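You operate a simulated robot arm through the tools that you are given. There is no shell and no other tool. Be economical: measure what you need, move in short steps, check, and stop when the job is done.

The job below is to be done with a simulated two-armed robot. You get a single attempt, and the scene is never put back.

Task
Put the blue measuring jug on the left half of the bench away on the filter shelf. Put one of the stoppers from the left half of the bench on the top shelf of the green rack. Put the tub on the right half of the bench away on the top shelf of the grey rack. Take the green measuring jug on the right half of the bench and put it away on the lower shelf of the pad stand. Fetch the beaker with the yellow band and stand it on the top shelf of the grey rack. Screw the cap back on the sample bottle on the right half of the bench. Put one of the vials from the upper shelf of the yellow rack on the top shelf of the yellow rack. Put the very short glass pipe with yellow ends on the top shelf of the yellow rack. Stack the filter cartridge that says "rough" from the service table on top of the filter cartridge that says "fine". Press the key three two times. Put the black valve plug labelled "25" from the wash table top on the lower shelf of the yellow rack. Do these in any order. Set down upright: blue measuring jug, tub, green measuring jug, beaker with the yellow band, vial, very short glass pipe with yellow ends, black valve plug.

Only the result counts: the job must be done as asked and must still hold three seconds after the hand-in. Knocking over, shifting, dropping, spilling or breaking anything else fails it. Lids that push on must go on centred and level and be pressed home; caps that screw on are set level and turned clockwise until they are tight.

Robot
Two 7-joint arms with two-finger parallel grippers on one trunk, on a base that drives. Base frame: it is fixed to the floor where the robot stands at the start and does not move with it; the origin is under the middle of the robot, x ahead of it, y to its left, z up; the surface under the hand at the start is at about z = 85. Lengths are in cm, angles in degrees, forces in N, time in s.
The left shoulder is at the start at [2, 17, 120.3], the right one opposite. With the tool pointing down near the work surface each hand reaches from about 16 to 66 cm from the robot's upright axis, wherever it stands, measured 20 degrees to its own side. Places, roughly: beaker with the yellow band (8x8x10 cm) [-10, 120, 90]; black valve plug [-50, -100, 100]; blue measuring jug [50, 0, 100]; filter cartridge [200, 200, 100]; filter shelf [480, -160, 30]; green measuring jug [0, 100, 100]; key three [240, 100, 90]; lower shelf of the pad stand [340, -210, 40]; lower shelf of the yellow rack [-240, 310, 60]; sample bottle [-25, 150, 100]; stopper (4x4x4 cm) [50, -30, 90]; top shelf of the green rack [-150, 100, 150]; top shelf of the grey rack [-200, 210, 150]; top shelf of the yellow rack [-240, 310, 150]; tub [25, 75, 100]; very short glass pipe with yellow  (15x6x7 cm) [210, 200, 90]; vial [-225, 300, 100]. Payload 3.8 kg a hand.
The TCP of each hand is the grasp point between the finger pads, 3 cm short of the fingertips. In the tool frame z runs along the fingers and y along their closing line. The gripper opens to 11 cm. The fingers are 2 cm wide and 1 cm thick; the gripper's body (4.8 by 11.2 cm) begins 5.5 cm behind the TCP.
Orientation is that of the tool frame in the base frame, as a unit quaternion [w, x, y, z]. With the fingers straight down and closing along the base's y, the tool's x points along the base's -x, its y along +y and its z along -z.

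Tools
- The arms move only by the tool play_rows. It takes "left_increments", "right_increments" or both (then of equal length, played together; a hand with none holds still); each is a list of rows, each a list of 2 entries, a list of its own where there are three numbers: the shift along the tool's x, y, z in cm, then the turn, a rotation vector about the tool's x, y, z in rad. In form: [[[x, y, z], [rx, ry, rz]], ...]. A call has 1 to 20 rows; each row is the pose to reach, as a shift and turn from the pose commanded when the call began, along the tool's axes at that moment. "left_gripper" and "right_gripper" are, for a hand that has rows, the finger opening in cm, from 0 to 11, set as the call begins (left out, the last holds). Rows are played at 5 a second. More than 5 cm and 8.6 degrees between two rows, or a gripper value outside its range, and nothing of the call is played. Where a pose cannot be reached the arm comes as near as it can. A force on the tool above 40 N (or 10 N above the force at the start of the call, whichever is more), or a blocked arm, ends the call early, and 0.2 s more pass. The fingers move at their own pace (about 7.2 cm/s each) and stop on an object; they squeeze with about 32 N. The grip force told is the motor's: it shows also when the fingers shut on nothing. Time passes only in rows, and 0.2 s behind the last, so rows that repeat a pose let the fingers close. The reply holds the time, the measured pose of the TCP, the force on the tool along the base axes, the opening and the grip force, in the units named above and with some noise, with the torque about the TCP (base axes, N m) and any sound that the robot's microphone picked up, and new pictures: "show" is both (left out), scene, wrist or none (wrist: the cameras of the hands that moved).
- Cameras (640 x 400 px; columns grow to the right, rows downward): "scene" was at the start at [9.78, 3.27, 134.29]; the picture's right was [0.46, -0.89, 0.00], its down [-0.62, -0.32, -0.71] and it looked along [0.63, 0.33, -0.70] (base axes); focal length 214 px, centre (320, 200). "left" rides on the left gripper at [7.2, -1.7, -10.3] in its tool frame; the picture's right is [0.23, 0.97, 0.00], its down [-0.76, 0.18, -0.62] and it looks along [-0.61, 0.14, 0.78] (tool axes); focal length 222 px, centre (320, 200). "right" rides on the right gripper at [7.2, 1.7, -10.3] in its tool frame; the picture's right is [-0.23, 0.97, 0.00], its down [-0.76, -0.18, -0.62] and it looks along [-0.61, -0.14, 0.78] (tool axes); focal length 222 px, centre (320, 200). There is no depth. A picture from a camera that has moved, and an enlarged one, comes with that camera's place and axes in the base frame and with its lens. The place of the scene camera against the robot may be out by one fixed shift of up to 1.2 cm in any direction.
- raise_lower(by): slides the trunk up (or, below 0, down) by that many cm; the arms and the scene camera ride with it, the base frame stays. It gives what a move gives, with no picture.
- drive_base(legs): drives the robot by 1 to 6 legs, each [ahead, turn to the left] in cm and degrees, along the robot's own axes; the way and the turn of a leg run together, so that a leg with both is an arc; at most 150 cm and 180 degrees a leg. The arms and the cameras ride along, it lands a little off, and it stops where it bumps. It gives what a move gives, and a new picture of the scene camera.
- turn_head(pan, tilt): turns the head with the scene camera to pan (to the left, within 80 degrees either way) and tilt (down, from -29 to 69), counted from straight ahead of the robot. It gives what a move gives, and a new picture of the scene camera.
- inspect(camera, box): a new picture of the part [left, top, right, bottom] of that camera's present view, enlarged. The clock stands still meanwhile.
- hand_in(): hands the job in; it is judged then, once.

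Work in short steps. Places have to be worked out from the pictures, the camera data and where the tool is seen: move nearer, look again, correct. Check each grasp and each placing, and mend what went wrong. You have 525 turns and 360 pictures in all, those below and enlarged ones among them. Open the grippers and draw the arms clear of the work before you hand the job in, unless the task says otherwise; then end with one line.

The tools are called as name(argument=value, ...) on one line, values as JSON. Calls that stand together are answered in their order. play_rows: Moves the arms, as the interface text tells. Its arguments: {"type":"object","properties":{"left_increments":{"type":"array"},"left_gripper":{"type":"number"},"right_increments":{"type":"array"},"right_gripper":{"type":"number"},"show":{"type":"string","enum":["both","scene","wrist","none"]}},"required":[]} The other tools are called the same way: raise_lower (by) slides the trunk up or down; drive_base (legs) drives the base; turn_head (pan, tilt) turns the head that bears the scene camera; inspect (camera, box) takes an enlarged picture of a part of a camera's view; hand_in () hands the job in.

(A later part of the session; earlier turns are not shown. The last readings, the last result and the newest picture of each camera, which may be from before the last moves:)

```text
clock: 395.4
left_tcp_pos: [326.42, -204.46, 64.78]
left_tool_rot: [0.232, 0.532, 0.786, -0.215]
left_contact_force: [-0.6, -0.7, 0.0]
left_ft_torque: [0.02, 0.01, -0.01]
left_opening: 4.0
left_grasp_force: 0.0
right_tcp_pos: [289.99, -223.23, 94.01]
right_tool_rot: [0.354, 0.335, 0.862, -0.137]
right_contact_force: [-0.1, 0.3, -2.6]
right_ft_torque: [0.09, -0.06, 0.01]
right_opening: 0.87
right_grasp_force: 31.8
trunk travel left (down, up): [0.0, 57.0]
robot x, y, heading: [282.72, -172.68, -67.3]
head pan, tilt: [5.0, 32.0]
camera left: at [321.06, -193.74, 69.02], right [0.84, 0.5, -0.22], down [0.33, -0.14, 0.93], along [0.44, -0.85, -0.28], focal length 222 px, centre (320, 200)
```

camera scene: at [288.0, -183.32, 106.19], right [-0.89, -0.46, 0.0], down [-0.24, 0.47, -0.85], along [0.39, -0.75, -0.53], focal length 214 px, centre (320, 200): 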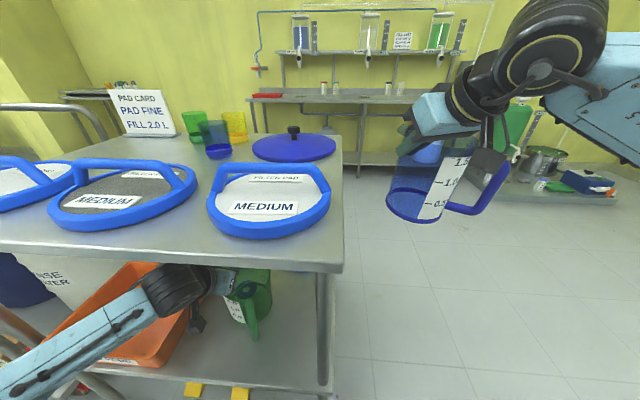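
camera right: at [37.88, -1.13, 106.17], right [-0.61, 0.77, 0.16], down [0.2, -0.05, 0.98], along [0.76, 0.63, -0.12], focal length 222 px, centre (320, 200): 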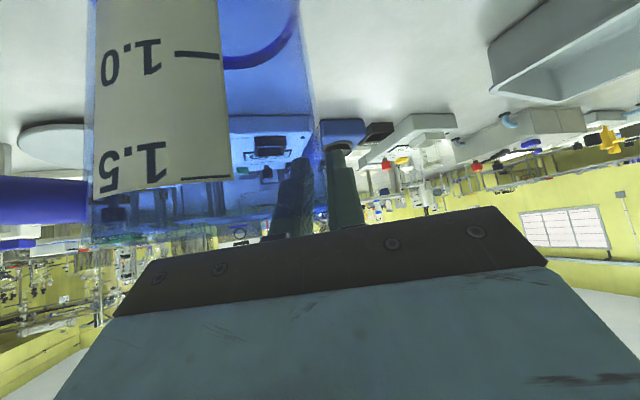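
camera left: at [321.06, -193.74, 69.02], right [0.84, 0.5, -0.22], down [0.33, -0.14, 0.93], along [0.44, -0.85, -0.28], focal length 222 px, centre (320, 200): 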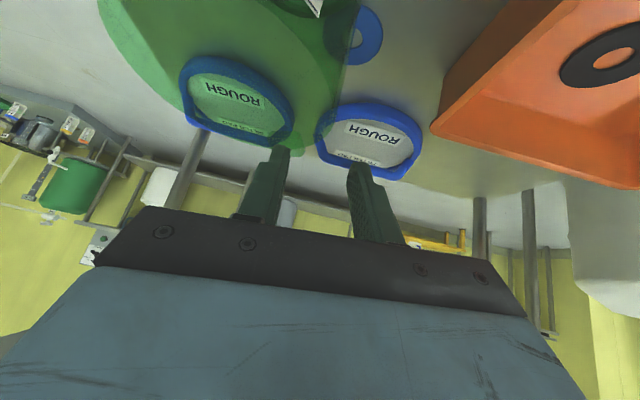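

Clear of the rim. I back out 45 cm.

drive_base(legs=[[-45, 0]])

```text
clock: 398.1
left_tcp_pos: [309.45, -163.11, 64.82]
left_tool_rot: [0.233, 0.531, 0.786, -0.213]
left_contact_force: [0.2, 0.1, 0.1]
left_ft_torque: [-0.02, 0.0, 0.01]
left_opening: 3.97
left_grasp_force: 0.1
right_tcp_pos: [273.04, -181.78, 94.06]
right_tool_rot: [0.353, 0.336, 0.862, -0.137]
right_contact_force: [-0.7, 0.3, -2.1]
right_ft_torque: [0.06, -0.09, 0.0]
right_opening: 0.86
right_grasp_force: 32.0
trunk travel left (down, up): [0.0, 57.0]
robot x, y, heading: [265.55, -131.68, -67.8]
head pan, tilt: [5.0, 32.0]
camera scene: at [271.01, -141.87, 106.19], right [-0.89, -0.46, 0.0], down [-0.24, 0.47, -0.85], along [0.39, -0.75, -0.53], focal length 214 px, centre (320, 200)
```

scene: 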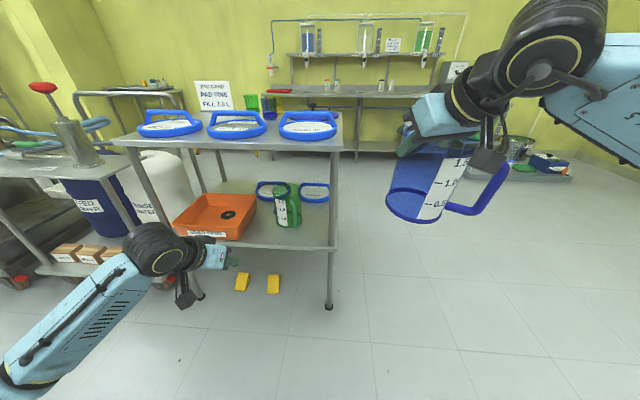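

Green jug placed. Now I look for the filter shelf to the left.

raise_lower(by=30)

turn_head(pan=55, tilt=22)

```text
clock: 401.1
left_tcp_pos: [309.44, -163.11, 94.83]
left_tool_rot: [0.233, 0.532, 0.786, -0.213]
left_contact_force: [0.2, 0.1, -0.6]
left_ft_torque: [-0.02, -0.03, 0.0]
left_opening: 4.01
left_grasp_force: 0.1
right_tcp_pos: [273.07, -181.87, 124.13]
right_tool_rot: [0.353, 0.336, 0.862, -0.137]
right_contact_force: [1.5, 0.3, -2.4]
right_ft_torque: [0.07, -0.07, 0.01]
right_opening: 0.88
right_grasp_force: 31.6
trunk travel left (down, up): [-30.0, 27.0]
robot x, y, heading: [265.71, -131.69, -68.0]
head pan, tilt: [5.0, 32.0]
```

```text
clock: 402.3
left_tcp_pos: [309.34, -163.18, 94.78]
left_tool_rot: [0.233, 0.532, 0.786, -0.214]
left_contact_force: [0.1, 0.0, 0.5]
left_ft_torque: [0.03, 0.0, -0.03]
left_opening: 3.98
left_grasp_force: 0.1
right_tcp_pos: [273.07, -181.84, 124.12]
right_tool_rot: [0.354, 0.336, 0.862, -0.137]
right_contact_force: [-0.1, 0.1, -1.2]
right_ft_torque: [0.07, -0.09, 0.01]
right_opening: 0.82
right_grasp_force: 32.0
trunk travel left (down, up): [-30.0, 27.0]
robot x, y, heading: [265.65, -131.16, -67.7]
head pan, tilt: [55.0, 22.0]
camera scene: at [275.96, -135.96, 137.79], right [-0.22, -0.98, 0.0], down [-0.37, 0.08, -0.93], along [0.9, -0.2, -0.37], focal length 214 px, centre (320, 200)
```

scene: 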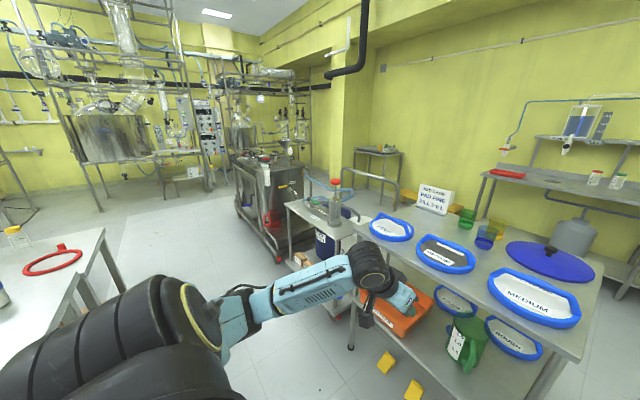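

inspect(camera="scene", box=[210, 130, 370, 270])

```text
2.86 times, centred on (290, 200) of scene
camera zoom: at [275.96, -135.96, 137.79], right [-0.22, -0.98, 0.0], down [-0.37, 0.08, -0.93], along [0.9, -0.2, -0.37], focal length 613 px, centre (406, 200)
```

zoom: 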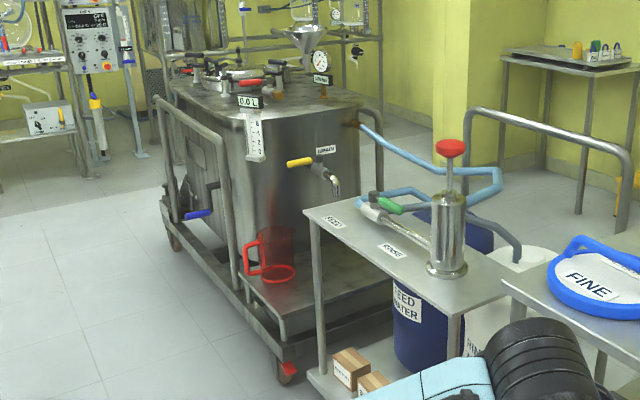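

The filter shelf is the low platform in front of the tank (red jug on it). First I tuck the left hand up into a neutral pose.

play_rows(left_increments=[[[-2.3, -0.4, -3.2], [0, 0, 0]], [[-4.6, -0.8, -6.4], [0, 0, 0]], [[-6.9, -1.1, -9.6], [0, 0, 0]], [[-8, -1.4, -13.5], [0, 0, 0]], [[-8, -1.6, -17.5], [-0.019, 0.127, 0]], [[-8, -1.8, -21.5], [-0.038, 0.254, 0]], [[-8, -2, -24.5], [-0.057, 0.381, 0]], [[-8, -2, -26], [-0.076, 0.508, 0]], [[-8, -2, -26], [-0.095, 0.635, 0]], [[-8, -2, -26], [-0.095, 0.635, 0]]], show="none")

turn_head(pan=0, tilt=30)

drive_base(legs=[[0, 79.3], [80, 0]])

```text
clock: 404.5
left_tcp_pos: [306.56, -154.52, 120.57]
left_tool_rot: [0.0, 0.56, 0.828, 0.0]
left_contact_force: [-0.8, -0.1, 0.2]
left_ft_torque: [-0.05, -0.06, -0.01]
left_opening: 4.0
left_grasp_force: 0.1
right_tcp_pos: [272.98, -181.71, 124.03]
right_tool_rot: [0.354, 0.335, 0.862, -0.137]
right_contact_force: [0.0, -0.1, -1.6]
right_ft_torque: [0.06, -0.07, -0.02]
right_opening: 0.86
right_grasp_force: 32.8
trunk travel left (down, up): [-30.0, 27.0]
robot x, y, heading: [265.57, -132.0, -67.6]
head pan, tilt: [55.0, 22.0]
```

```text
clock: 405.7
left_tcp_pos: [306.44, -154.65, 120.61]
left_tool_rot: [0.001, 0.56, 0.828, 0.0]
left_contact_force: [0.2, 0.1, -0.3]
left_ft_torque: [-0.02, -0.03, 0.0]
left_opening: 4.01
left_grasp_force: 0.1
right_tcp_pos: [272.98, -181.95, 124.05]
right_tool_rot: [0.353, 0.336, 0.862, -0.137]
right_contact_force: [0.0, 0.5, -2.1]
right_ft_torque: [0.07, -0.12, 0.01]
right_opening: 0.83
right_grasp_force: 32.4
trunk travel left (down, up): [-30.0, 27.0]
robot x, y, heading: [265.72, -131.29, -67.7]
head pan, tilt: [0.0, 30.0]
camera scene: at [270.35, -142.28, 136.51], right [-0.92, -0.38, 0.0], down [-0.19, 0.46, -0.87], along [0.33, -0.8, -0.5], focal length 214 px, centre (320, 200)
```

scene: 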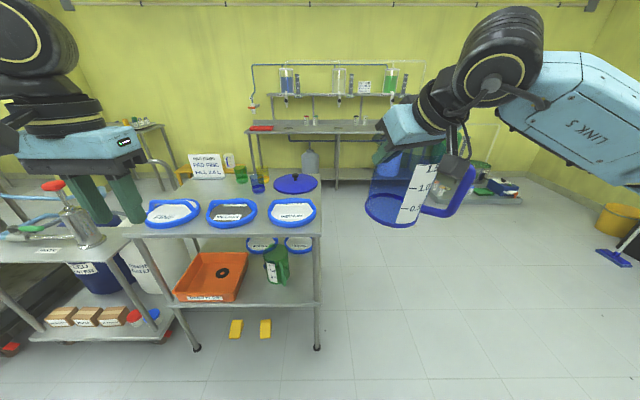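

```text
clock: 413.4
left_tcp_pos: [373.95, -80.05, 120.48]
left_tool_rot: [0.0, -0.095, 0.995, 0.0]
left_contact_force: [0.2, 0.3, 0.4]
left_ft_torque: [0.01, 0.0, -0.01]
left_opening: 3.96
left_grasp_force: 0.1
right_tcp_pos: [394.45, -117.96, 123.99]
right_tool_rot: [0.359, -0.291, 0.879, 0.12]
right_contact_force: [0.5, -0.1, -2.1]
right_ft_torque: [0.12, 0.07, 0.0]
right_opening: 0.86
right_grasp_force: 32.0
trunk travel left (down, up): [-30.0, 27.0]
robot x, y, heading: [343.6, -115.89, 11.5]
head pan, tilt: [0.0, 30.0]
camera scene: at [354.91, -114.05, 136.5], right [0.2, -0.98, 0.0], down [-0.49, -0.1, -0.87], along [0.85, 0.17, -0.5], focal length 214 px, centre (320, 200)
```

scene: 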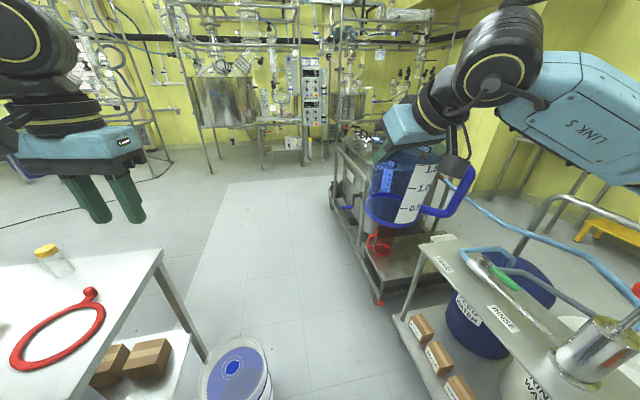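

I see the cart, platform and red jug; also a bucket at my left front. I zoom on the platform.

inspect(camera="scene", box=[310, 130, 470, 310])

```text
2.22 times, centred on (390, 220) of scene
camera zoom: at [354.91, -114.05, 136.5], right [0.2, -0.98, 0.0], down [-0.49, -0.1, -0.87], along [0.85, 0.17, -0.5], focal length 477 px, centre (164, 156)
```

zoom: 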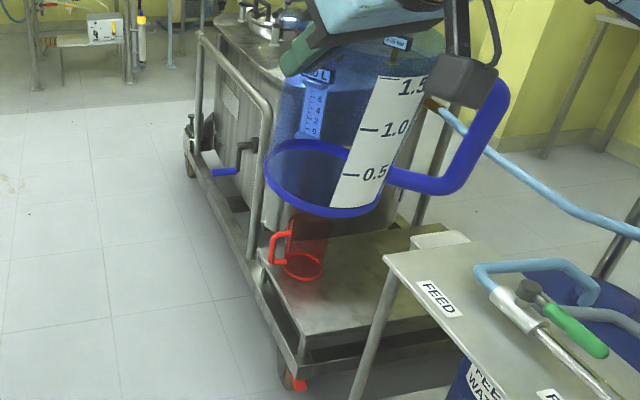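

I plan a diagonal approach (heading about -38°) to the platform's free middle. I drive to a standoff point clear of the bucket.

drive_base(legs=[[0, -3.5], [57, 0], [0, 22.5], [25, 0], [0, -68.5]])

```text
clock: 415.8
left_tcp_pos: [402.83, -78.13, 120.43]
left_tool_rot: [-0.002, -0.064, 0.998, 0.0]
left_contact_force: [2.0, 0.0, 0.2]
left_ft_torque: [-0.05, 0.1, 0.02]
left_opening: 4.03
left_grasp_force: 0.1
right_tcp_pos: [420.87, -117.37, 123.81]
right_tool_rot: [0.36, -0.264, 0.888, 0.109]
right_contact_force: [1.1, -0.2, -2.7]
right_ft_torque: [0.1, 0.06, 0.04]
right_opening: 0.84
right_grasp_force: 31.6
trunk travel left (down, up): [-30.0, 27.0]
robot x, y, heading: [370.03, -112.27, 7.9]
head pan, tilt: [0.0, 30.0]
stopped in leg 2: the robot was blocked; the commanded pose is now the measured one
camera scene: at [381.92, -110.93, 136.43], right [0.14, -0.99, 0.0], down [-0.5, -0.07, -0.86], along [0.85, 0.12, -0.51], focal length 214 px, centre (320, 200)
```

scene: 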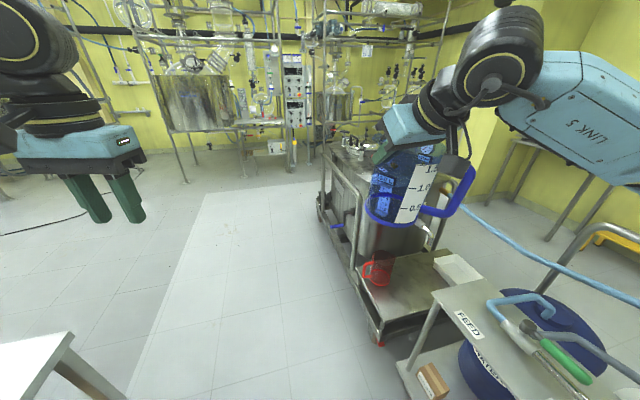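

Blocked — probably the bucket or trolley. I look down-left to see what I touched.

turn_head(pan=60, tilt=60)

turn_head(pan=-60, tilt=55)

```text
clock: 417.1
left_tcp_pos: [402.16, -78.26, 120.55]
left_tool_rot: [0.001, -0.064, 0.998, 0.0]
left_contact_force: [0.2, 0.1, -0.3]
left_ft_torque: [-0.02, 0.0, 0.01]
left_opening: 4.02
left_grasp_force: 0.1
right_tcp_pos: [420.42, -117.43, 124.17]
right_tool_rot: [0.363, -0.264, 0.887, 0.109]
right_contact_force: [0.0, 0.6, -2.0]
right_ft_torque: [0.12, 0.03, -0.02]
right_opening: 0.85
right_grasp_force: 32.1
trunk travel left (down, up): [-30.0, 27.0]
robot x, y, heading: [369.69, -111.81, 7.7]
head pan, tilt: [60.0, 60.0]
camera scene: at [374.82, -106.16, 132.3], right [0.93, -0.37, 0.0], down [-0.32, -0.8, -0.5], along [0.19, 0.46, -0.87], focal length 214 px, centre (320, 200)
```

scene: 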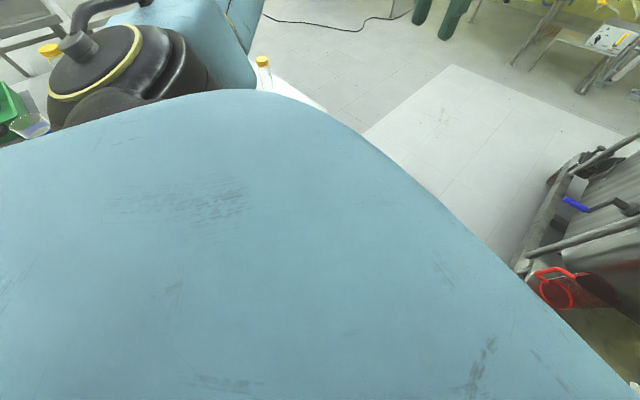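

```text
clock: 419.1
left_tcp_pos: [402.2, -78.29, 120.69]
left_tool_rot: [0.002, -0.065, 0.998, 0.001]
left_contact_force: [0.1, 0.5, -0.5]
left_ft_torque: [0.0, 0.03, -0.02]
left_opening: 3.98
left_grasp_force: 0.0
right_tcp_pos: [420.33, -117.45, 124.06]
right_tool_rot: [0.363, -0.264, 0.887, 0.109]
right_contact_force: [-0.6, 0.4, -1.5]
right_ft_torque: [0.12, 0.1, -0.02]
right_opening: 0.83
right_grasp_force: 31.5
trunk travel left (down, up): [-30.0, 27.0]
robot x, y, heading: [369.68, -112.11, 8.1]
head pan, tilt: [-60.0, 55.0]
camera scene: at [376.75, -118.02, 132.9], right [-0.79, -0.62, 0.0], down [-0.51, 0.65, -0.57], along [0.35, -0.45, -0.82], focal length 214 px, centre (320, 200)
```

scene: 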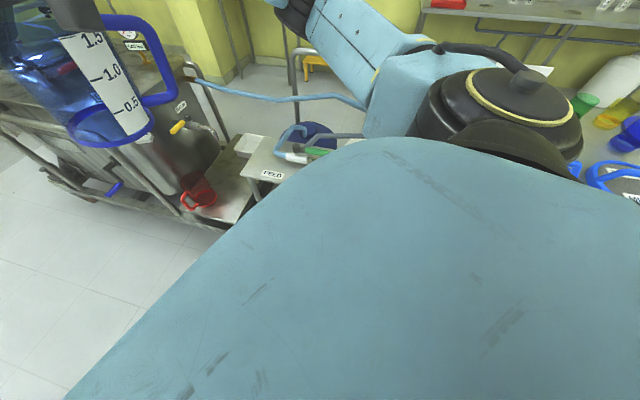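

I back up to the previous pose to compare the bucket's and trolley's positions.

drive_base(legs=[[-27, 0]])

turn_head(pan=0, tilt=38)

```text
clock: 421.0
left_tcp_pos: [375.32, -82.05, 120.67]
left_tool_rot: [0.003, -0.066, 0.998, 0.0]
left_contact_force: [-0.1, 0.7, 0.6]
left_ft_torque: [0.03, -0.01, -0.02]
left_opening: 4.0
left_grasp_force: 0.1
right_tcp_pos: [393.56, -121.28, 124.1]
right_tool_rot: [0.363, -0.264, 0.887, 0.109]
right_contact_force: [-0.8, 0.1, -2.3]
right_ft_torque: [0.14, 0.02, 0.01]
right_opening: 0.85
right_grasp_force: 32.7
trunk travel left (down, up): [-30.0, 27.0]
robot x, y, heading: [342.52, -116.12, 8.1]
head pan, tilt: [-60.0, 55.0]
camera scene: at [349.86, -121.81, 132.91], right [-0.79, -0.62, 0.0], down [-0.5, 0.65, -0.57], along [0.35, -0.45, -0.82], focal length 214 px, centre (320, 200)
```

scene: 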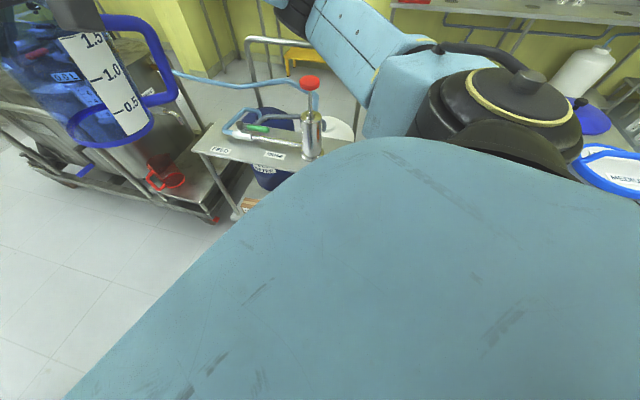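

```text
clock: 422.3
left_tcp_pos: [375.42, -81.91, 120.6]
left_tool_rot: [0.003, -0.066, 0.998, 0.0]
left_contact_force: [-0.5, -1.1, 0.1]
left_ft_torque: [0.01, 0.0, -0.03]
left_opening: 3.98
left_grasp_force: 0.2
right_tcp_pos: [393.47, -121.23, 124.11]
right_tool_rot: [0.363, -0.263, 0.887, 0.107]
right_contact_force: [-0.8, -0.4, -2.3]
right_ft_torque: [0.13, 0.06, 0.0]
right_opening: 0.85
right_grasp_force: 32.3
trunk travel left (down, up): [-30.0, 27.0]
robot x, y, heading: [342.91, -115.71, 8.1]
head pan, tilt: [0.0, 38.0]
camera scene: at [354.04, -114.92, 135.27], right [0.14, -0.99, 0.0], down [-0.61, -0.09, -0.79], along [0.78, 0.11, -0.62], focal length 214 px, centre (320, 200)
```

scene: 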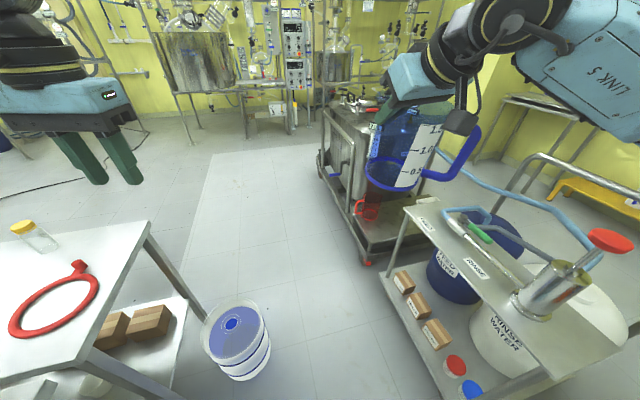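

The bucket seems in place. I take a path centred between bucket and trolley.

drive_base(legs=[[0, -16.3], [42, 0]])

```text
clock: 425.8
left_tcp_pos: [424.73, -98.61, 120.67]
left_tool_rot: [0.001, 0.077, 0.997, 0.0]
left_contact_force: [0.3, 0.5, 0.4]
left_ft_torque: [0.0, -0.05, 0.04]
left_opening: 3.98
left_grasp_force: 0.1
right_tcp_pos: [431.24, -141.26, 124.08]
right_tool_rot: [0.374, -0.137, 0.915, 0.057]
right_contact_force: [0.1, -0.6, -1.0]
right_ft_torque: [0.12, 0.02, 0.01]
right_opening: 0.84
right_grasp_force: 32.3
trunk travel left (down, up): [-30.0, 27.0]
robot x, y, heading: [384.4, -121.84, -8.4]
head pan, tilt: [0.0, 38.0]
camera scene: at [395.24, -123.97, 135.26], right [-0.14, -0.99, 0.0], down [-0.61, 0.09, -0.79], along [0.78, -0.11, -0.62], focal length 214 px, centre (320, 200)
```

scene: 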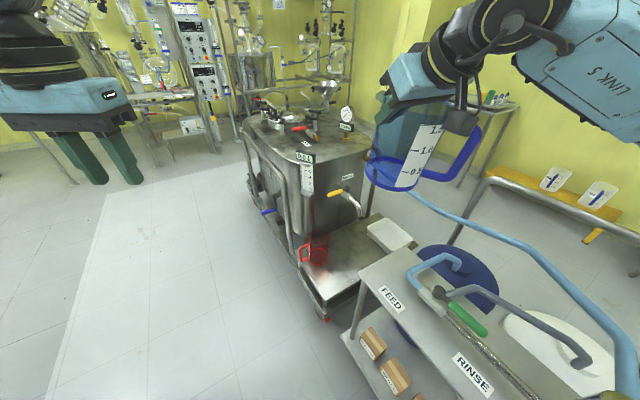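

Clear view: free middle of the platform ≈ [475, -157]. I continue to the standoff point and turn to face it diagonally.

drive_base(legs=[[0, 44.2], [46, 0], [0, -73.7]])

```text
clock: 429.3
left_tcp_pos: [407.67, -69.32, 120.44]
left_tool_rot: [-0.001, -0.301, 0.953, 0.0]
left_contact_force: [0.1, 0.6, -0.3]
left_ft_torque: [-0.06, 0.07, -0.02]
left_opening: 4.01
left_grasp_force: 0.1
right_tcp_pos: [441.84, -95.6, 123.79]
right_tool_rot: [0.324, -0.469, 0.799, 0.192]
right_contact_force: [0.7, 1.1, -2.7]
right_ft_torque: [0.06, 0.14, 0.06]
right_opening: 0.82
right_grasp_force: 31.9
trunk travel left (down, up): [-30.0, 27.0]
robot x, y, heading: [394.31, -114.7, 35.5]
head pan, tilt: [0.0, 38.0]
stopped in leg 2: the robot was blocked; the commanded pose is now the measured one
camera scene: at [403.91, -108.52, 135.2], right [0.58, -0.81, 0.0], down [-0.5, -0.36, -0.78], along [0.64, 0.46, -0.62], focal length 214 px, centre (320, 200)
```

scene: 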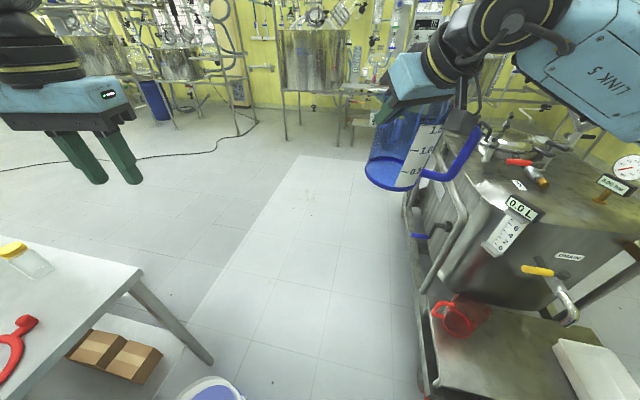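

The base seems wide (≈±28 cm) but shallow; the left-front corner touched the bucket. I back off slightly, align parallel to the trolley, raise the trunk, pass through, then look.

raise_lower(by=20)

drive_base(legs=[[-6, 0], [0, -13.5], [25, 0]])

```text
clock: 431.4
left_tcp_pos: [407.15, -69.45, 140.58]
left_tool_rot: [0.002, -0.301, 0.953, 0.001]
left_contact_force: [0.3, 0.3, 0.5]
left_ft_torque: [0.0, 0.02, 0.0]
left_opening: 4.01
left_grasp_force: 0.0
right_tcp_pos: [441.53, -95.84, 144.15]
right_tool_rot: [0.327, -0.469, 0.798, 0.193]
right_contact_force: [0.2, 0.2, -0.8]
right_ft_torque: [0.08, 0.07, 0.01]
right_opening: 0.81
right_grasp_force: 32.5
trunk travel left (down, up): [-50.0, 7.0]
robot x, y, heading: [394.19, -114.47, 35.6]
head pan, tilt: [0.0, 38.0]
```

```text
clock: 434.7
left_tcp_pos: [435.34, -67.89, 140.68]
left_tool_rot: [0.003, -0.188, 0.982, -0.001]
left_contact_force: [-0.1, -0.2, 0.3]
left_ft_torque: [-0.01, -0.02, -0.02]
left_opening: 4.0
left_grasp_force: 0.1
right_tcp_pos: [462.57, -101.55, 144.19]
right_tool_rot: [0.348, -0.372, 0.847, 0.154]
right_contact_force: [-0.7, 0.0, -2.2]
right_ft_torque: [0.12, 0.12, -0.06]
right_opening: 0.82
right_grasp_force: 31.7
trunk travel left (down, up): [-50.0, 7.0]
robot x, y, heading: [412.76, -109.01, 22.4]
head pan, tilt: [0.0, 38.0]
camera scene: at [422.75, -105.17, 155.27], right [0.38, -0.93, 0.0], down [-0.57, -0.23, -0.79], along [0.73, 0.3, -0.62], focal length 214 px, centre (320, 200)
```

scene: 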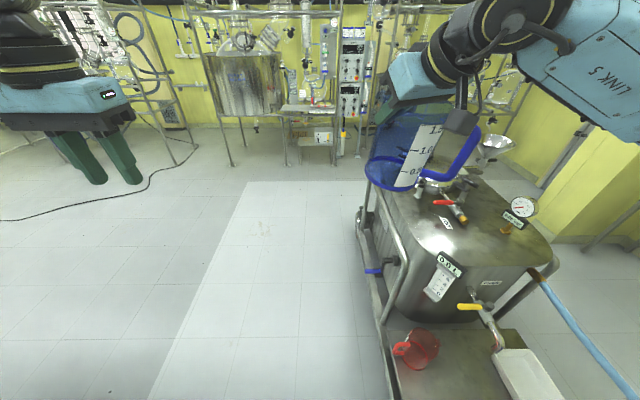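

Through. I go on 27 cm and turn 65° right to face the platform.

drive_base(legs=[[27, 0], [0, -65]])

turn_head(pan=-10, tilt=50)

```text
clock: 439.4
left_tcp_pos: [484.05, -102.27, 140.67]
left_tool_rot: [0.003, 0.369, 0.929, -0.001]
left_contact_force: [-0.3, -0.4, -0.7]
left_ft_torque: [0.0, 0.01, 0.0]
left_opening: 3.98
left_grasp_force: 0.1
right_tcp_pos: [465.11, -141.0, 144.16]
right_tool_rot: [0.376, 0.141, 0.914, -0.057]
right_contact_force: [-0.4, 0.4, -1.8]
right_ft_torque: [0.13, -0.04, -0.03]
right_opening: 0.83
right_grasp_force: 31.9
trunk travel left (down, up): [-50.0, 7.0]
robot x, y, heading: [437.01, -98.68, -43.0]
head pan, tilt: [0.0, 38.0]
camera scene: at [445.49, -106.44, 155.27], right [-0.68, -0.73, 0.0], down [-0.45, 0.42, -0.79], along [0.58, -0.53, -0.62], focal length 214 px, centre (320, 200)
```

scene: 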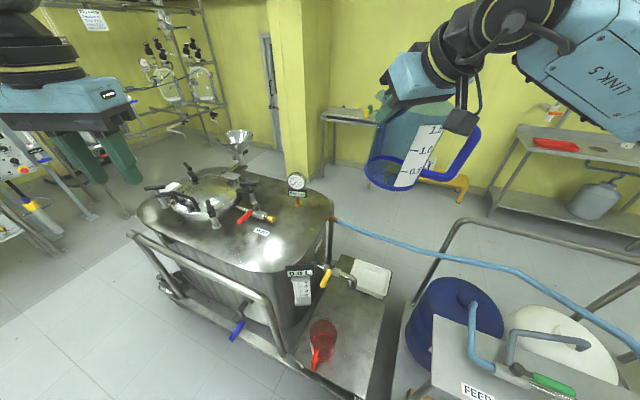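

```text
clock: 440.1
left_tcp_pos: [483.96, -102.22, 140.73]
left_tool_rot: [0.003, 0.368, 0.93, 0.0]
left_contact_force: [-0.1, -0.2, 0.0]
left_ft_torque: [0.01, -0.01, 0.0]
left_opening: 3.99
left_grasp_force: 0.0
right_tcp_pos: [465.14, -141.17, 144.27]
right_tool_rot: [0.376, 0.14, 0.914, -0.057]
right_contact_force: [-0.1, 0.9, -1.4]
right_ft_torque: [0.14, -0.04, -0.02]
right_opening: 0.83
right_grasp_force: 31.6
trunk travel left (down, up): [-50.0, 7.0]
robot x, y, heading: [437.03, -99.0, -42.6]
head pan, tilt: [-10.0, 50.0]
camera scene: at [443.83, -106.69, 153.56], right [-0.8, -0.61, 0.0], down [-0.46, 0.61, -0.64], along [0.39, -0.51, -0.77], focal length 214 px, centre (320, 200)
```

scene: 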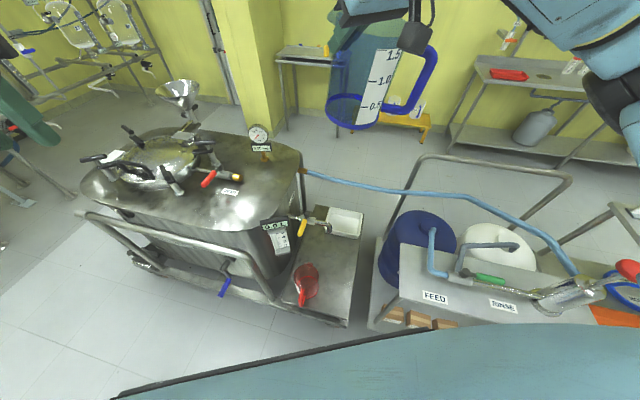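

The tap overhangs the platform, so I'll place the jug nearer the platform's front at ≈ [466, -152], approaching straight from the cart's side. I reposition the base.

drive_base(legs=[[0, 68.5], [25, 0], [0, -93.5]])

```text
clock: 448.9
left_tcp_pos: [500.3, -111.23, 140.8]
left_tool_rot: [0.002, 0.565, 0.825, -0.001]
left_contact_force: [-0.1, -0.1, -0.4]
left_ft_torque: [0.0, 0.01, 0.01]
left_opening: 3.98
left_grasp_force: 0.1
right_tcp_pos: [466.41, -138.17, 144.16]
right_tool_rot: [0.354, 0.34, 0.86, -0.139]
right_contact_force: [0.5, 0.7, -1.3]
right_ft_torque: [0.07, -0.09, 0.0]
right_opening: 0.82
right_grasp_force: 32.5
trunk travel left (down, up): [-50.0, 7.0]
robot x, y, heading: [459.35, -87.99, -68.4]
head pan, tilt: [-10.0, 50.0]
camera scene: at [462.35, -97.79, 153.55], right [-0.98, -0.2, 0.0], down [-0.15, 0.75, -0.64], along [0.13, -0.63, -0.77], focal length 214 px, centre (320, 200)
```

scene: 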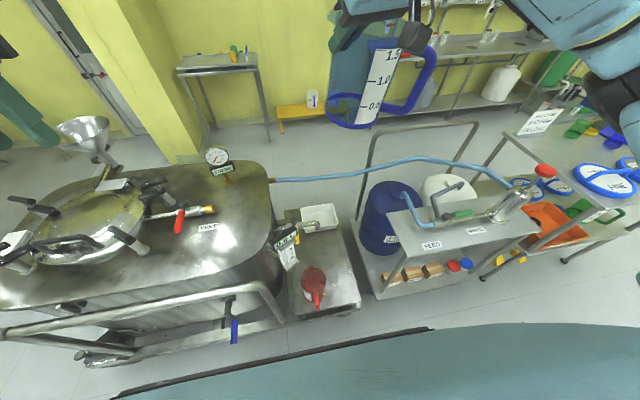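

Position good. I drive 5 cm closer, raise the left hand, and lower the trunk while the jug is still high.

drive_base(legs=[[5, 0]])

play_rows(left_increments=[[[0, 0, -4], [0, 0, 0]], [[0, 0, -8], [0, 0, 0]], [[0, 0, -12], [0, 0, 0]], [[0, 0, -15], [0, 0, 0]]], show="none")

raise_lower(by=-32)

turn_head(pan=-18, tilt=45)

```text
clock: 449.9
left_tcp_pos: [502.05, -116.04, 140.7]
left_tool_rot: [0.002, 0.566, 0.824, -0.002]
left_contact_force: [0.4, -0.2, 0.6]
left_ft_torque: [-0.01, 0.02, -0.01]
left_opening: 4.0
left_grasp_force: 0.0
right_tcp_pos: [468.14, -142.78, 144.17]
right_tool_rot: [0.354, 0.34, 0.86, -0.14]
right_contact_force: [-0.4, -0.6, -1.2]
right_ft_torque: [0.13, -0.08, 0.0]
right_opening: 0.82
right_grasp_force: 31.9
trunk travel left (down, up): [-50.0, 7.0]
robot x, y, heading: [461.17, -92.35, -68.5]
head pan, tilt: [-10.0, 50.0]
camera scene: at [464.2, -102.43, 153.56], right [-0.98, -0.2, 0.0], down [-0.15, 0.75, -0.64], along [0.13, -0.63, -0.77], focal length 214 px, centre (320, 200)
```

scene: 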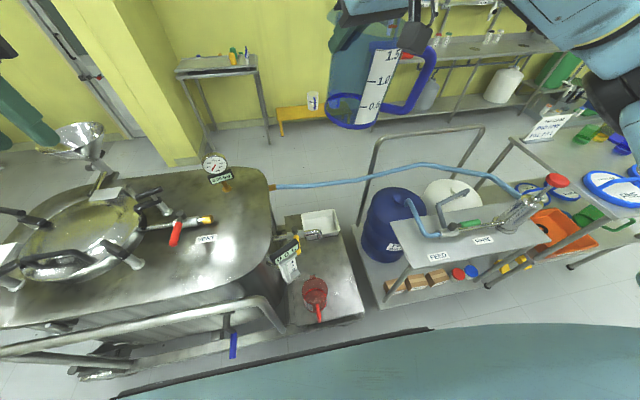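

```text
clock: 450.9
left_tcp_pos: [502.02, -115.8, 155.75]
left_tool_rot: [0.002, 0.566, 0.824, -0.002]
left_contact_force: [-0.4, 0.3, 0.3]
left_ft_torque: [-0.02, 0.02, 0.0]
left_opening: 4.0
left_grasp_force: 0.1
right_tcp_pos: [468.03, -142.78, 144.29]
right_tool_rot: [0.354, 0.34, 0.86, -0.139]
right_contact_force: [-0.5, -0.1, -2.6]
right_ft_torque: [0.08, -0.13, 0.01]
right_opening: 0.83
right_grasp_force: 32.0
trunk travel left (down, up): [-50.0, 7.0]
robot x, y, heading: [461.5, -92.33, -68.1]
head pan, tilt: [-10.0, 50.0]
```

```text
clock: 454.0
left_tcp_pos: [502.03, -115.86, 123.72]
left_tool_rot: [0.003, 0.566, 0.824, -0.002]
left_contact_force: [-0.1, 0.0, 0.3]
left_ft_torque: [0.0, 0.0, -0.02]
left_opening: 4.01
left_grasp_force: 0.0
right_tcp_pos: [468.14, -142.73, 112.18]
right_tool_rot: [0.354, 0.34, 0.86, -0.139]
right_contact_force: [0.1, 0.8, -1.9]
right_ft_torque: [0.06, -0.1, 0.0]
right_opening: 0.84
right_grasp_force: 31.7
trunk travel left (down, up): [-18.0, 39.0]
robot x, y, heading: [461.39, -92.37, -68.8]
head pan, tilt: [-10.0, 50.0]
```

```text
clock: 454.7
left_tcp_pos: [502.09, -115.84, 123.67]
left_tool_rot: [0.002, 0.566, 0.824, -0.001]
left_contact_force: [0.1, 0.4, -0.1]
left_ft_torque: [-0.02, 0.01, -0.01]
left_opening: 4.0
left_grasp_force: 0.1
right_tcp_pos: [468.15, -142.75, 112.2]
right_tool_rot: [0.354, 0.34, 0.86, -0.139]
right_contact_force: [-0.1, -0.4, -2.4]
right_ft_torque: [0.08, -0.07, -0.02]
right_opening: 0.83
right_grasp_force: 32.1
trunk travel left (down, up): [-18.0, 39.0]
robot x, y, heading: [461.5, -92.47, -68.5]
head pan, tilt: [-18.0, 45.0]
camera scene: at [463.16, -103.0, 122.24], right [-1.0, -0.06, 0.0], down [-0.04, 0.71, -0.71], along [0.04, -0.71, -0.71], focal length 214 px, centre (320, 200)
```

scene: 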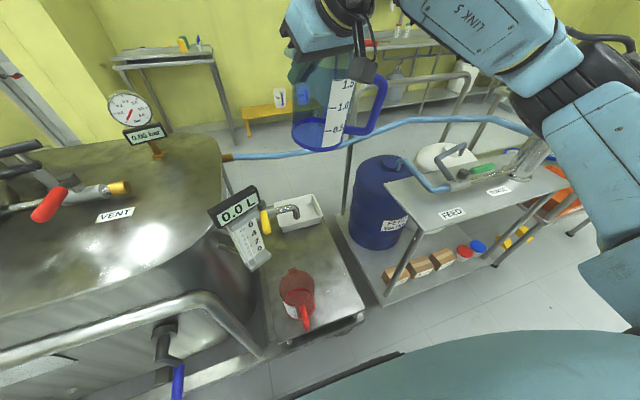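

I extend the jug forward over the spot and lower it part way (bottom to ~z 60), then check.

play_rows(right_increments=[[[-1.9, -1, 1.9], [0, 0, 0]], [[-3.7, -2, 3.7], [0, 0, 0]], [[-0.6, -2, 6.8], [0, 0, 0]], [[2.5, -2, 9.9], [0, 0, 0]], [[5.6, -2, 13], [0, 0, 0]], [[8.7, -2, 16.1], [0, 0, 0]], [[11.8, -2, 19.2], [0, 0, 0]], [[14.9, -2, 22.3], [0, 0, 0]], [[18, -2, 25.4], [0, 0, 0]], [[21.5, -2, 28.9], [0, 0, 0]], [[21.5, -2, 28.9], [0, 0, 0]]], show="scene")

```text
clock: 457.1
left_tcp_pos: [502.1, -115.89, 123.62]
left_tool_rot: [0.002, 0.566, 0.824, -0.002]
left_contact_force: [-0.2, -0.6, -1.4]
left_ft_torque: [0.03, -0.02, -0.01]
left_opening: 4.03
left_grasp_force: 0.0
right_tcp_pos: [470.7, -147.61, 76.62]
right_tool_rot: [0.354, 0.34, 0.86, -0.139]
right_contact_force: [-1.4, 1.8, -1.8]
right_ft_torque: [0.13, 0.04, -0.06]
right_opening: 0.81
right_grasp_force: 32.2
trunk travel left (down, up): [-18.0, 39.0]
robot x, y, heading: [461.64, -92.29, -68.3]
head pan, tilt: [-18.0, 45.0]
camera scene: at [463.15, -102.99, 122.25], right [-1.0, -0.06, 0.0], down [-0.04, 0.71, -0.71], along [0.04, -0.71, -0.71], focal length 214 px, centre (320, 200)
```

scene: 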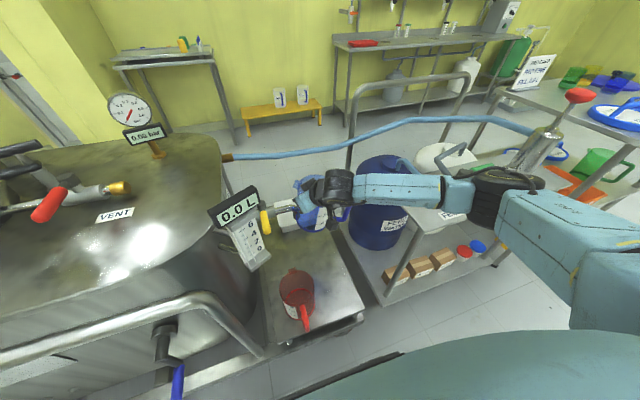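

The elbow will move inward as the arm straightens downward, so the way is clear. I lower another 14 cm and check.

play_rows(right_increments=[[[2.5, 0, 2.5], [0, 0, 0]], [[5, 0, 5], [0, 0, 0]], [[7.5, 0, 7.5], [0, 0, 0]], [[10, 0, 10], [0, 0, 0]], [[10, 0, 10], [0, 0, 0]]], show="both")

```text
clock: 458.3
left_tcp_pos: [502.21, -115.82, 123.66]
left_tool_rot: [0.001, 0.567, 0.824, -0.002]
left_contact_force: [0.6, -0.2, -0.3]
left_ft_torque: [0.02, 0.02, 0.0]
left_opening: 4.01
left_grasp_force: 0.1
right_tcp_pos: [470.46, -147.53, 62.35]
right_tool_rot: [0.353, 0.341, 0.86, -0.14]
right_contact_force: [-0.1, -0.1, -2.8]
right_ft_torque: [0.11, -0.13, 0.01]
right_opening: 0.8
right_grasp_force: 32.0
trunk travel left (down, up): [-18.0, 39.0]
robot x, y, heading: [461.89, -92.41, -68.2]
head pan, tilt: [-18.0, 45.0]
camera scene: at [463.16, -103.0, 122.25], right [-1.0, -0.06, 0.0], down [-0.04, 0.71, -0.71], along [0.04, -0.71, -0.71], focal length 214 px, centre (320, 200)
camera right: at [462.6, -137.86, 64.7], right [0.78, 0.6, 0.16], down [-0.05, -0.2, 0.98], along [0.62, -0.77, -0.13], focal length 222 px, centre (320, 200)
```

scene: 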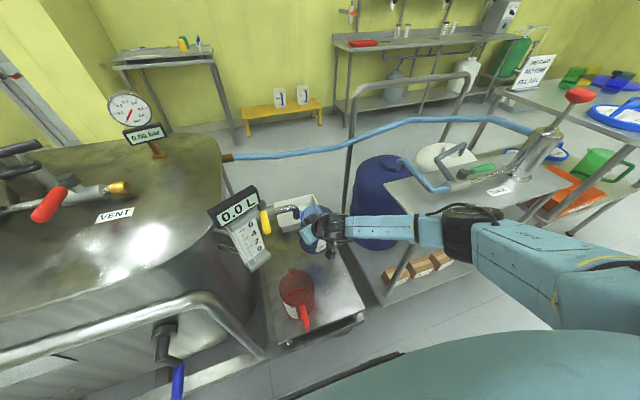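
right: 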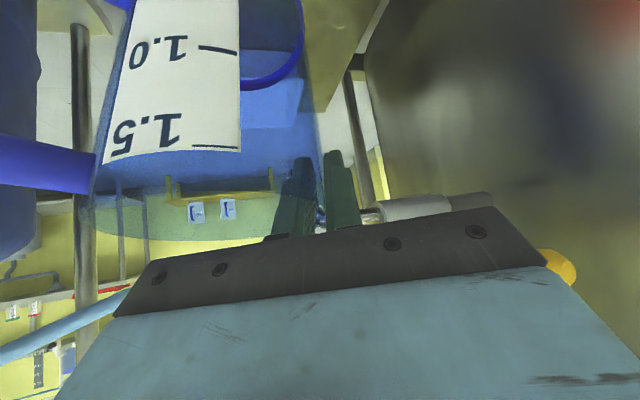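

The tap is close behind the fingers but not touched; going straight down moves away from it. I lower 11 cm more.

play_rows(right_increments=[[[2, 0, 2], [0, 0, 0]], [[4, 0, 4], [0, 0, 0]], [[6, 0, 6], [0, 0, 0]], [[7.8, 0, 7.8], [0, 0, 0]], [[7.8, 0, 7.8], [0, 0, 0]]], show="scene")

```text
clock: 459.5
left_tcp_pos: [502.05, -115.87, 123.73]
left_tool_rot: [0.002, 0.566, 0.824, -0.002]
left_contact_force: [-0.3, 0.2, 0.1]
left_ft_torque: [-0.01, -0.02, 0.01]
left_opening: 4.02
left_grasp_force: 0.0
right_tcp_pos: [470.5, -147.44, 51.25]
right_tool_rot: [0.354, 0.34, 0.86, -0.14]
right_contact_force: [0.4, 0.6, -2.5]
right_ft_torque: [0.05, -0.09, 0.01]
right_opening: 0.83
right_grasp_force: 32.3
trunk travel left (down, up): [-18.0, 39.0]
robot x, y, heading: [461.55, -92.35, -68.7]
head pan, tilt: [-18.0, 45.0]
camera scene: at [463.15, -103.0, 122.25], right [-1.0, -0.06, 0.0], down [-0.04, 0.71, -0.71], along [0.04, -0.71, -0.71], focal length 214 px, centre (320, 200)
```

scene: 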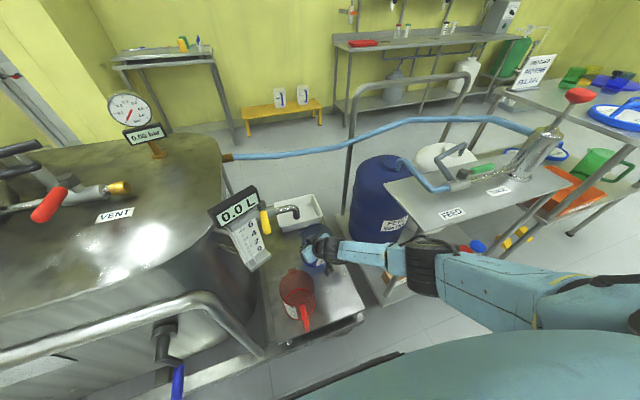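

Jug is over the free area behind the red jug. I lower in small steps to contact.

play_rows(right_increments=[[[0.7, 0, 0.7], [0, 0, 0]], [[1.4, 0, 1.4], [0, 0, 0]], [[2.1, 0, 2.1], [0, 0, 0]], [[2.1, 0, 2.1], [0, 0, 0]]], show="none")

```text
clock: 460.5
left_tcp_pos: [502.05, -115.94, 123.67]
left_tool_rot: [0.003, 0.567, 0.824, -0.002]
left_contact_force: [0.4, -0.1, 0.4]
left_ft_torque: [0.01, -0.01, 0.0]
left_opening: 4.01
left_grasp_force: 0.1
right_tcp_pos: [470.47, -147.58, 48.44]
right_tool_rot: [0.354, 0.34, 0.86, -0.139]
right_contact_force: [-0.1, 0.2, -1.4]
right_ft_torque: [0.09, -0.07, -0.02]
right_opening: 0.79
right_grasp_force: 32.1
trunk travel left (down, up): [-18.0, 39.0]
robot x, y, heading: [461.75, -92.75, -68.4]
head pan, tilt: [-18.0, 45.0]
```

play_rows(right_increments=[[[0.4, 0, 0.4], [0, 0, 0]], [[0.7, 0, 0.7], [0, 0, 0]], [[1.05, 0, 1.05], [0, 0, 0]], [[1.05, 0, 1.05], [0, 0, 0]]], show="none")

```text
clock: 461.5
left_tcp_pos: [502.18, -115.87, 123.71]
left_tool_rot: [0.002, 0.566, 0.825, -0.001]
left_contact_force: [-0.3, 0.2, 0.5]
left_ft_torque: [0.0, -0.05, 0.03]
left_opening: 3.99
left_grasp_force: 0.0
right_tcp_pos: [470.51, -147.63, 47.82]
right_tool_rot: [0.354, 0.34, 0.86, -0.139]
right_contact_force: [0.1, -0.1, -1.8]
right_ft_torque: [0.1, -0.11, 0.03]
right_opening: 0.81
right_grasp_force: 31.8
right hand out of reach, approached as far as the arm can: row 2, 3, 4
trunk travel left (down, up): [-18.0, 39.0]
robot x, y, heading: [461.47, -92.4, -68.7]
head pan, tilt: [-18.0, 45.0]
```

The arm is at full reach; I use the trunk to go lower in small amounts.

raise_lower(by=-1.5)

```text
clock: 462.2
left_tcp_pos: [502.09, -115.65, 122.04]
left_tool_rot: [0.002, 0.566, 0.825, -0.002]
left_contact_force: [0.6, -0.5, 0.4]
left_ft_torque: [-0.01, 0.0, 0.02]
left_opening: 3.98
left_grasp_force: 0.0
right_tcp_pos: [470.91, -147.46, 46.89]
right_tool_rot: [0.36, 0.337, 0.859, -0.139]
right_contact_force: [9.4, 1.1, 24.5]
right_ft_torque: [-0.3, 0.11, 0.08]
right_opening: 0.84
right_grasp_force: 31.8
trunk travel left (down, up): [-16.5, 40.5]
robot x, y, heading: [461.44, -92.24, -68.4]
head pan, tilt: [-18.0, 45.0]
```

Contact near the base centre. I relieve slightly and open the fingers.

raise_lower(by=0.4)

play_rows(right_increments=[[[0, 0, 0], [0, 0, 0]], [[0, 0, 0], [0, 0, 0]], [[0, 0, 0], [0, 0, 0]]], right_gripper=3.5, show="both")

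```text
clock: 462.7
left_tcp_pos: [502.1, -115.82, 122.48]
left_tool_rot: [0.002, 0.566, 0.824, -0.002]
left_contact_force: [0.0, 0.3, -0.4]
left_ft_torque: [-0.03, -0.02, 0.0]
left_opening: 4.0
left_grasp_force: 0.1
right_tcp_pos: [470.23, -147.62, 46.84]
right_tool_rot: [0.353, 0.34, 0.86, -0.141]
right_contact_force: [1.8, -1.6, 12.1]
right_ft_torque: [-0.17, 0.39, 0.06]
right_opening: 0.87
right_grasp_force: 32.3
trunk travel left (down, up): [-16.9, 40.1]
robot x, y, heading: [460.91, -92.3, -68.5]
head pan, tilt: [-18.0, 45.0]
```

```text
clock: 463.5
left_tcp_pos: [502.09, -115.75, 122.56]
left_tool_rot: [0.003, 0.567, 0.824, -0.001]
left_contact_force: [0.1, 0.2, -0.4]
left_ft_torque: [0.0, 0.01, -0.03]
left_opening: 3.99
left_grasp_force: 0.0
right_tcp_pos: [470.24, -147.61, 46.74]
right_tool_rot: [0.354, 0.34, 0.86, -0.139]
right_contact_force: [0.3, -0.3, 0.1]
right_ft_torque: [0.01, 0.01, 0.0]
right_opening: 3.5
right_grasp_force: 0.0
trunk travel left (down, up): [-16.9, 40.1]
robot x, y, heading: [461.62, -92.11, -68.5]
head pan, tilt: [-18.0, 45.0]
camera scene: at [463.16, -102.98, 121.15], right [-1.0, -0.06, 0.0], down [-0.04, 0.71, -0.71], along [0.04, -0.71, -0.71], focal length 214 px, centre (320, 200)
camera right: at [462.51, -137.88, 49.12], right [0.78, 0.6, 0.16], down [-0.05, -0.2, 0.98], along [0.62, -0.77, -0.13], focal length 222 px, centre (320, 200)
```

scene: 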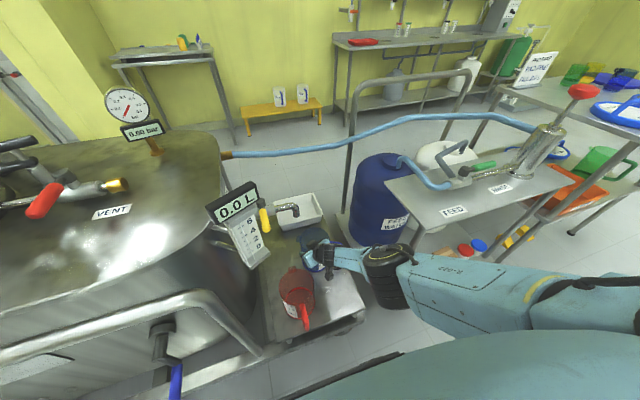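
right: 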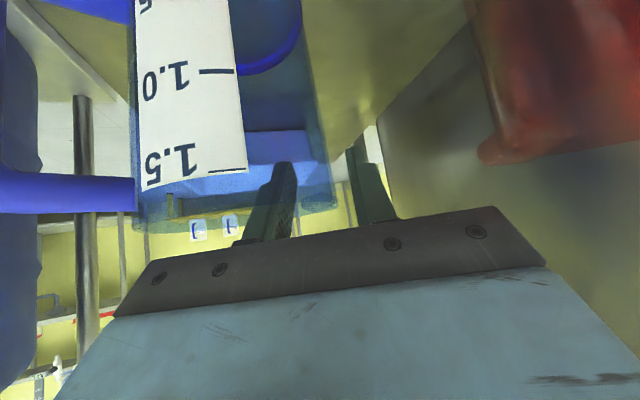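

Released and standing. I raise the trunk 12 cm straight up, then back the base away.

raise_lower(by=12)

drive_base(legs=[[-14, 0]])

```text
clock: 465.0
left_tcp_pos: [502.08, -115.81, 134.53]
left_tool_rot: [0.001, 0.566, 0.824, -0.001]
left_contact_force: [-0.1, -0.3, 0.6]
left_ft_torque: [-0.01, 0.03, -0.04]
left_opening: 4.0
left_grasp_force: 0.0
right_tcp_pos: [470.37, -147.52, 58.75]
right_tool_rot: [0.353, 0.34, 0.86, -0.139]
right_contact_force: [-0.1, -1.0, 0.2]
right_ft_torque: [0.0, 0.0, 0.02]
right_opening: 3.5
right_grasp_force: 0.0
trunk travel left (down, up): [-28.9, 28.1]
robot x, y, heading: [461.75, -92.14, -68.5]
head pan, tilt: [-18.0, 45.0]
```

```text
clock: 466.3
left_tcp_pos: [496.97, -102.9, 134.66]
left_tool_rot: [0.002, 0.567, 0.824, -0.003]
left_contact_force: [-0.1, 0.8, 0.3]
left_ft_torque: [-0.03, 0.02, -0.01]
left_opening: 3.99
left_grasp_force: 0.1
right_tcp_pos: [465.17, -134.61, 58.95]
right_tool_rot: [0.355, 0.34, 0.859, -0.14]
right_contact_force: [0.0, 0.2, 0.9]
right_ft_torque: [0.01, 0.0, 0.01]
right_opening: 3.52
right_grasp_force: 0.1
trunk travel left (down, up): [-28.9, 28.1]
robot x, y, heading: [456.12, -79.31, -68.5]
head pan, tilt: [-18.0, 45.0]
camera scene: at [458.0, -89.96, 133.16], right [-1.0, -0.06, 0.0], down [-0.04, 0.71, -0.71], along [0.04, -0.71, -0.71], focal length 214 px, centre (320, 200)
```

scene: 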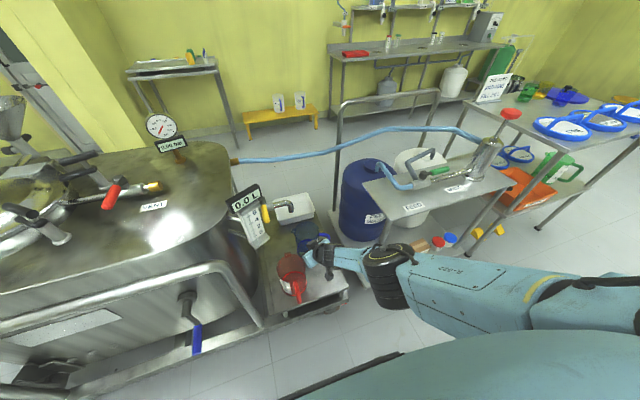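

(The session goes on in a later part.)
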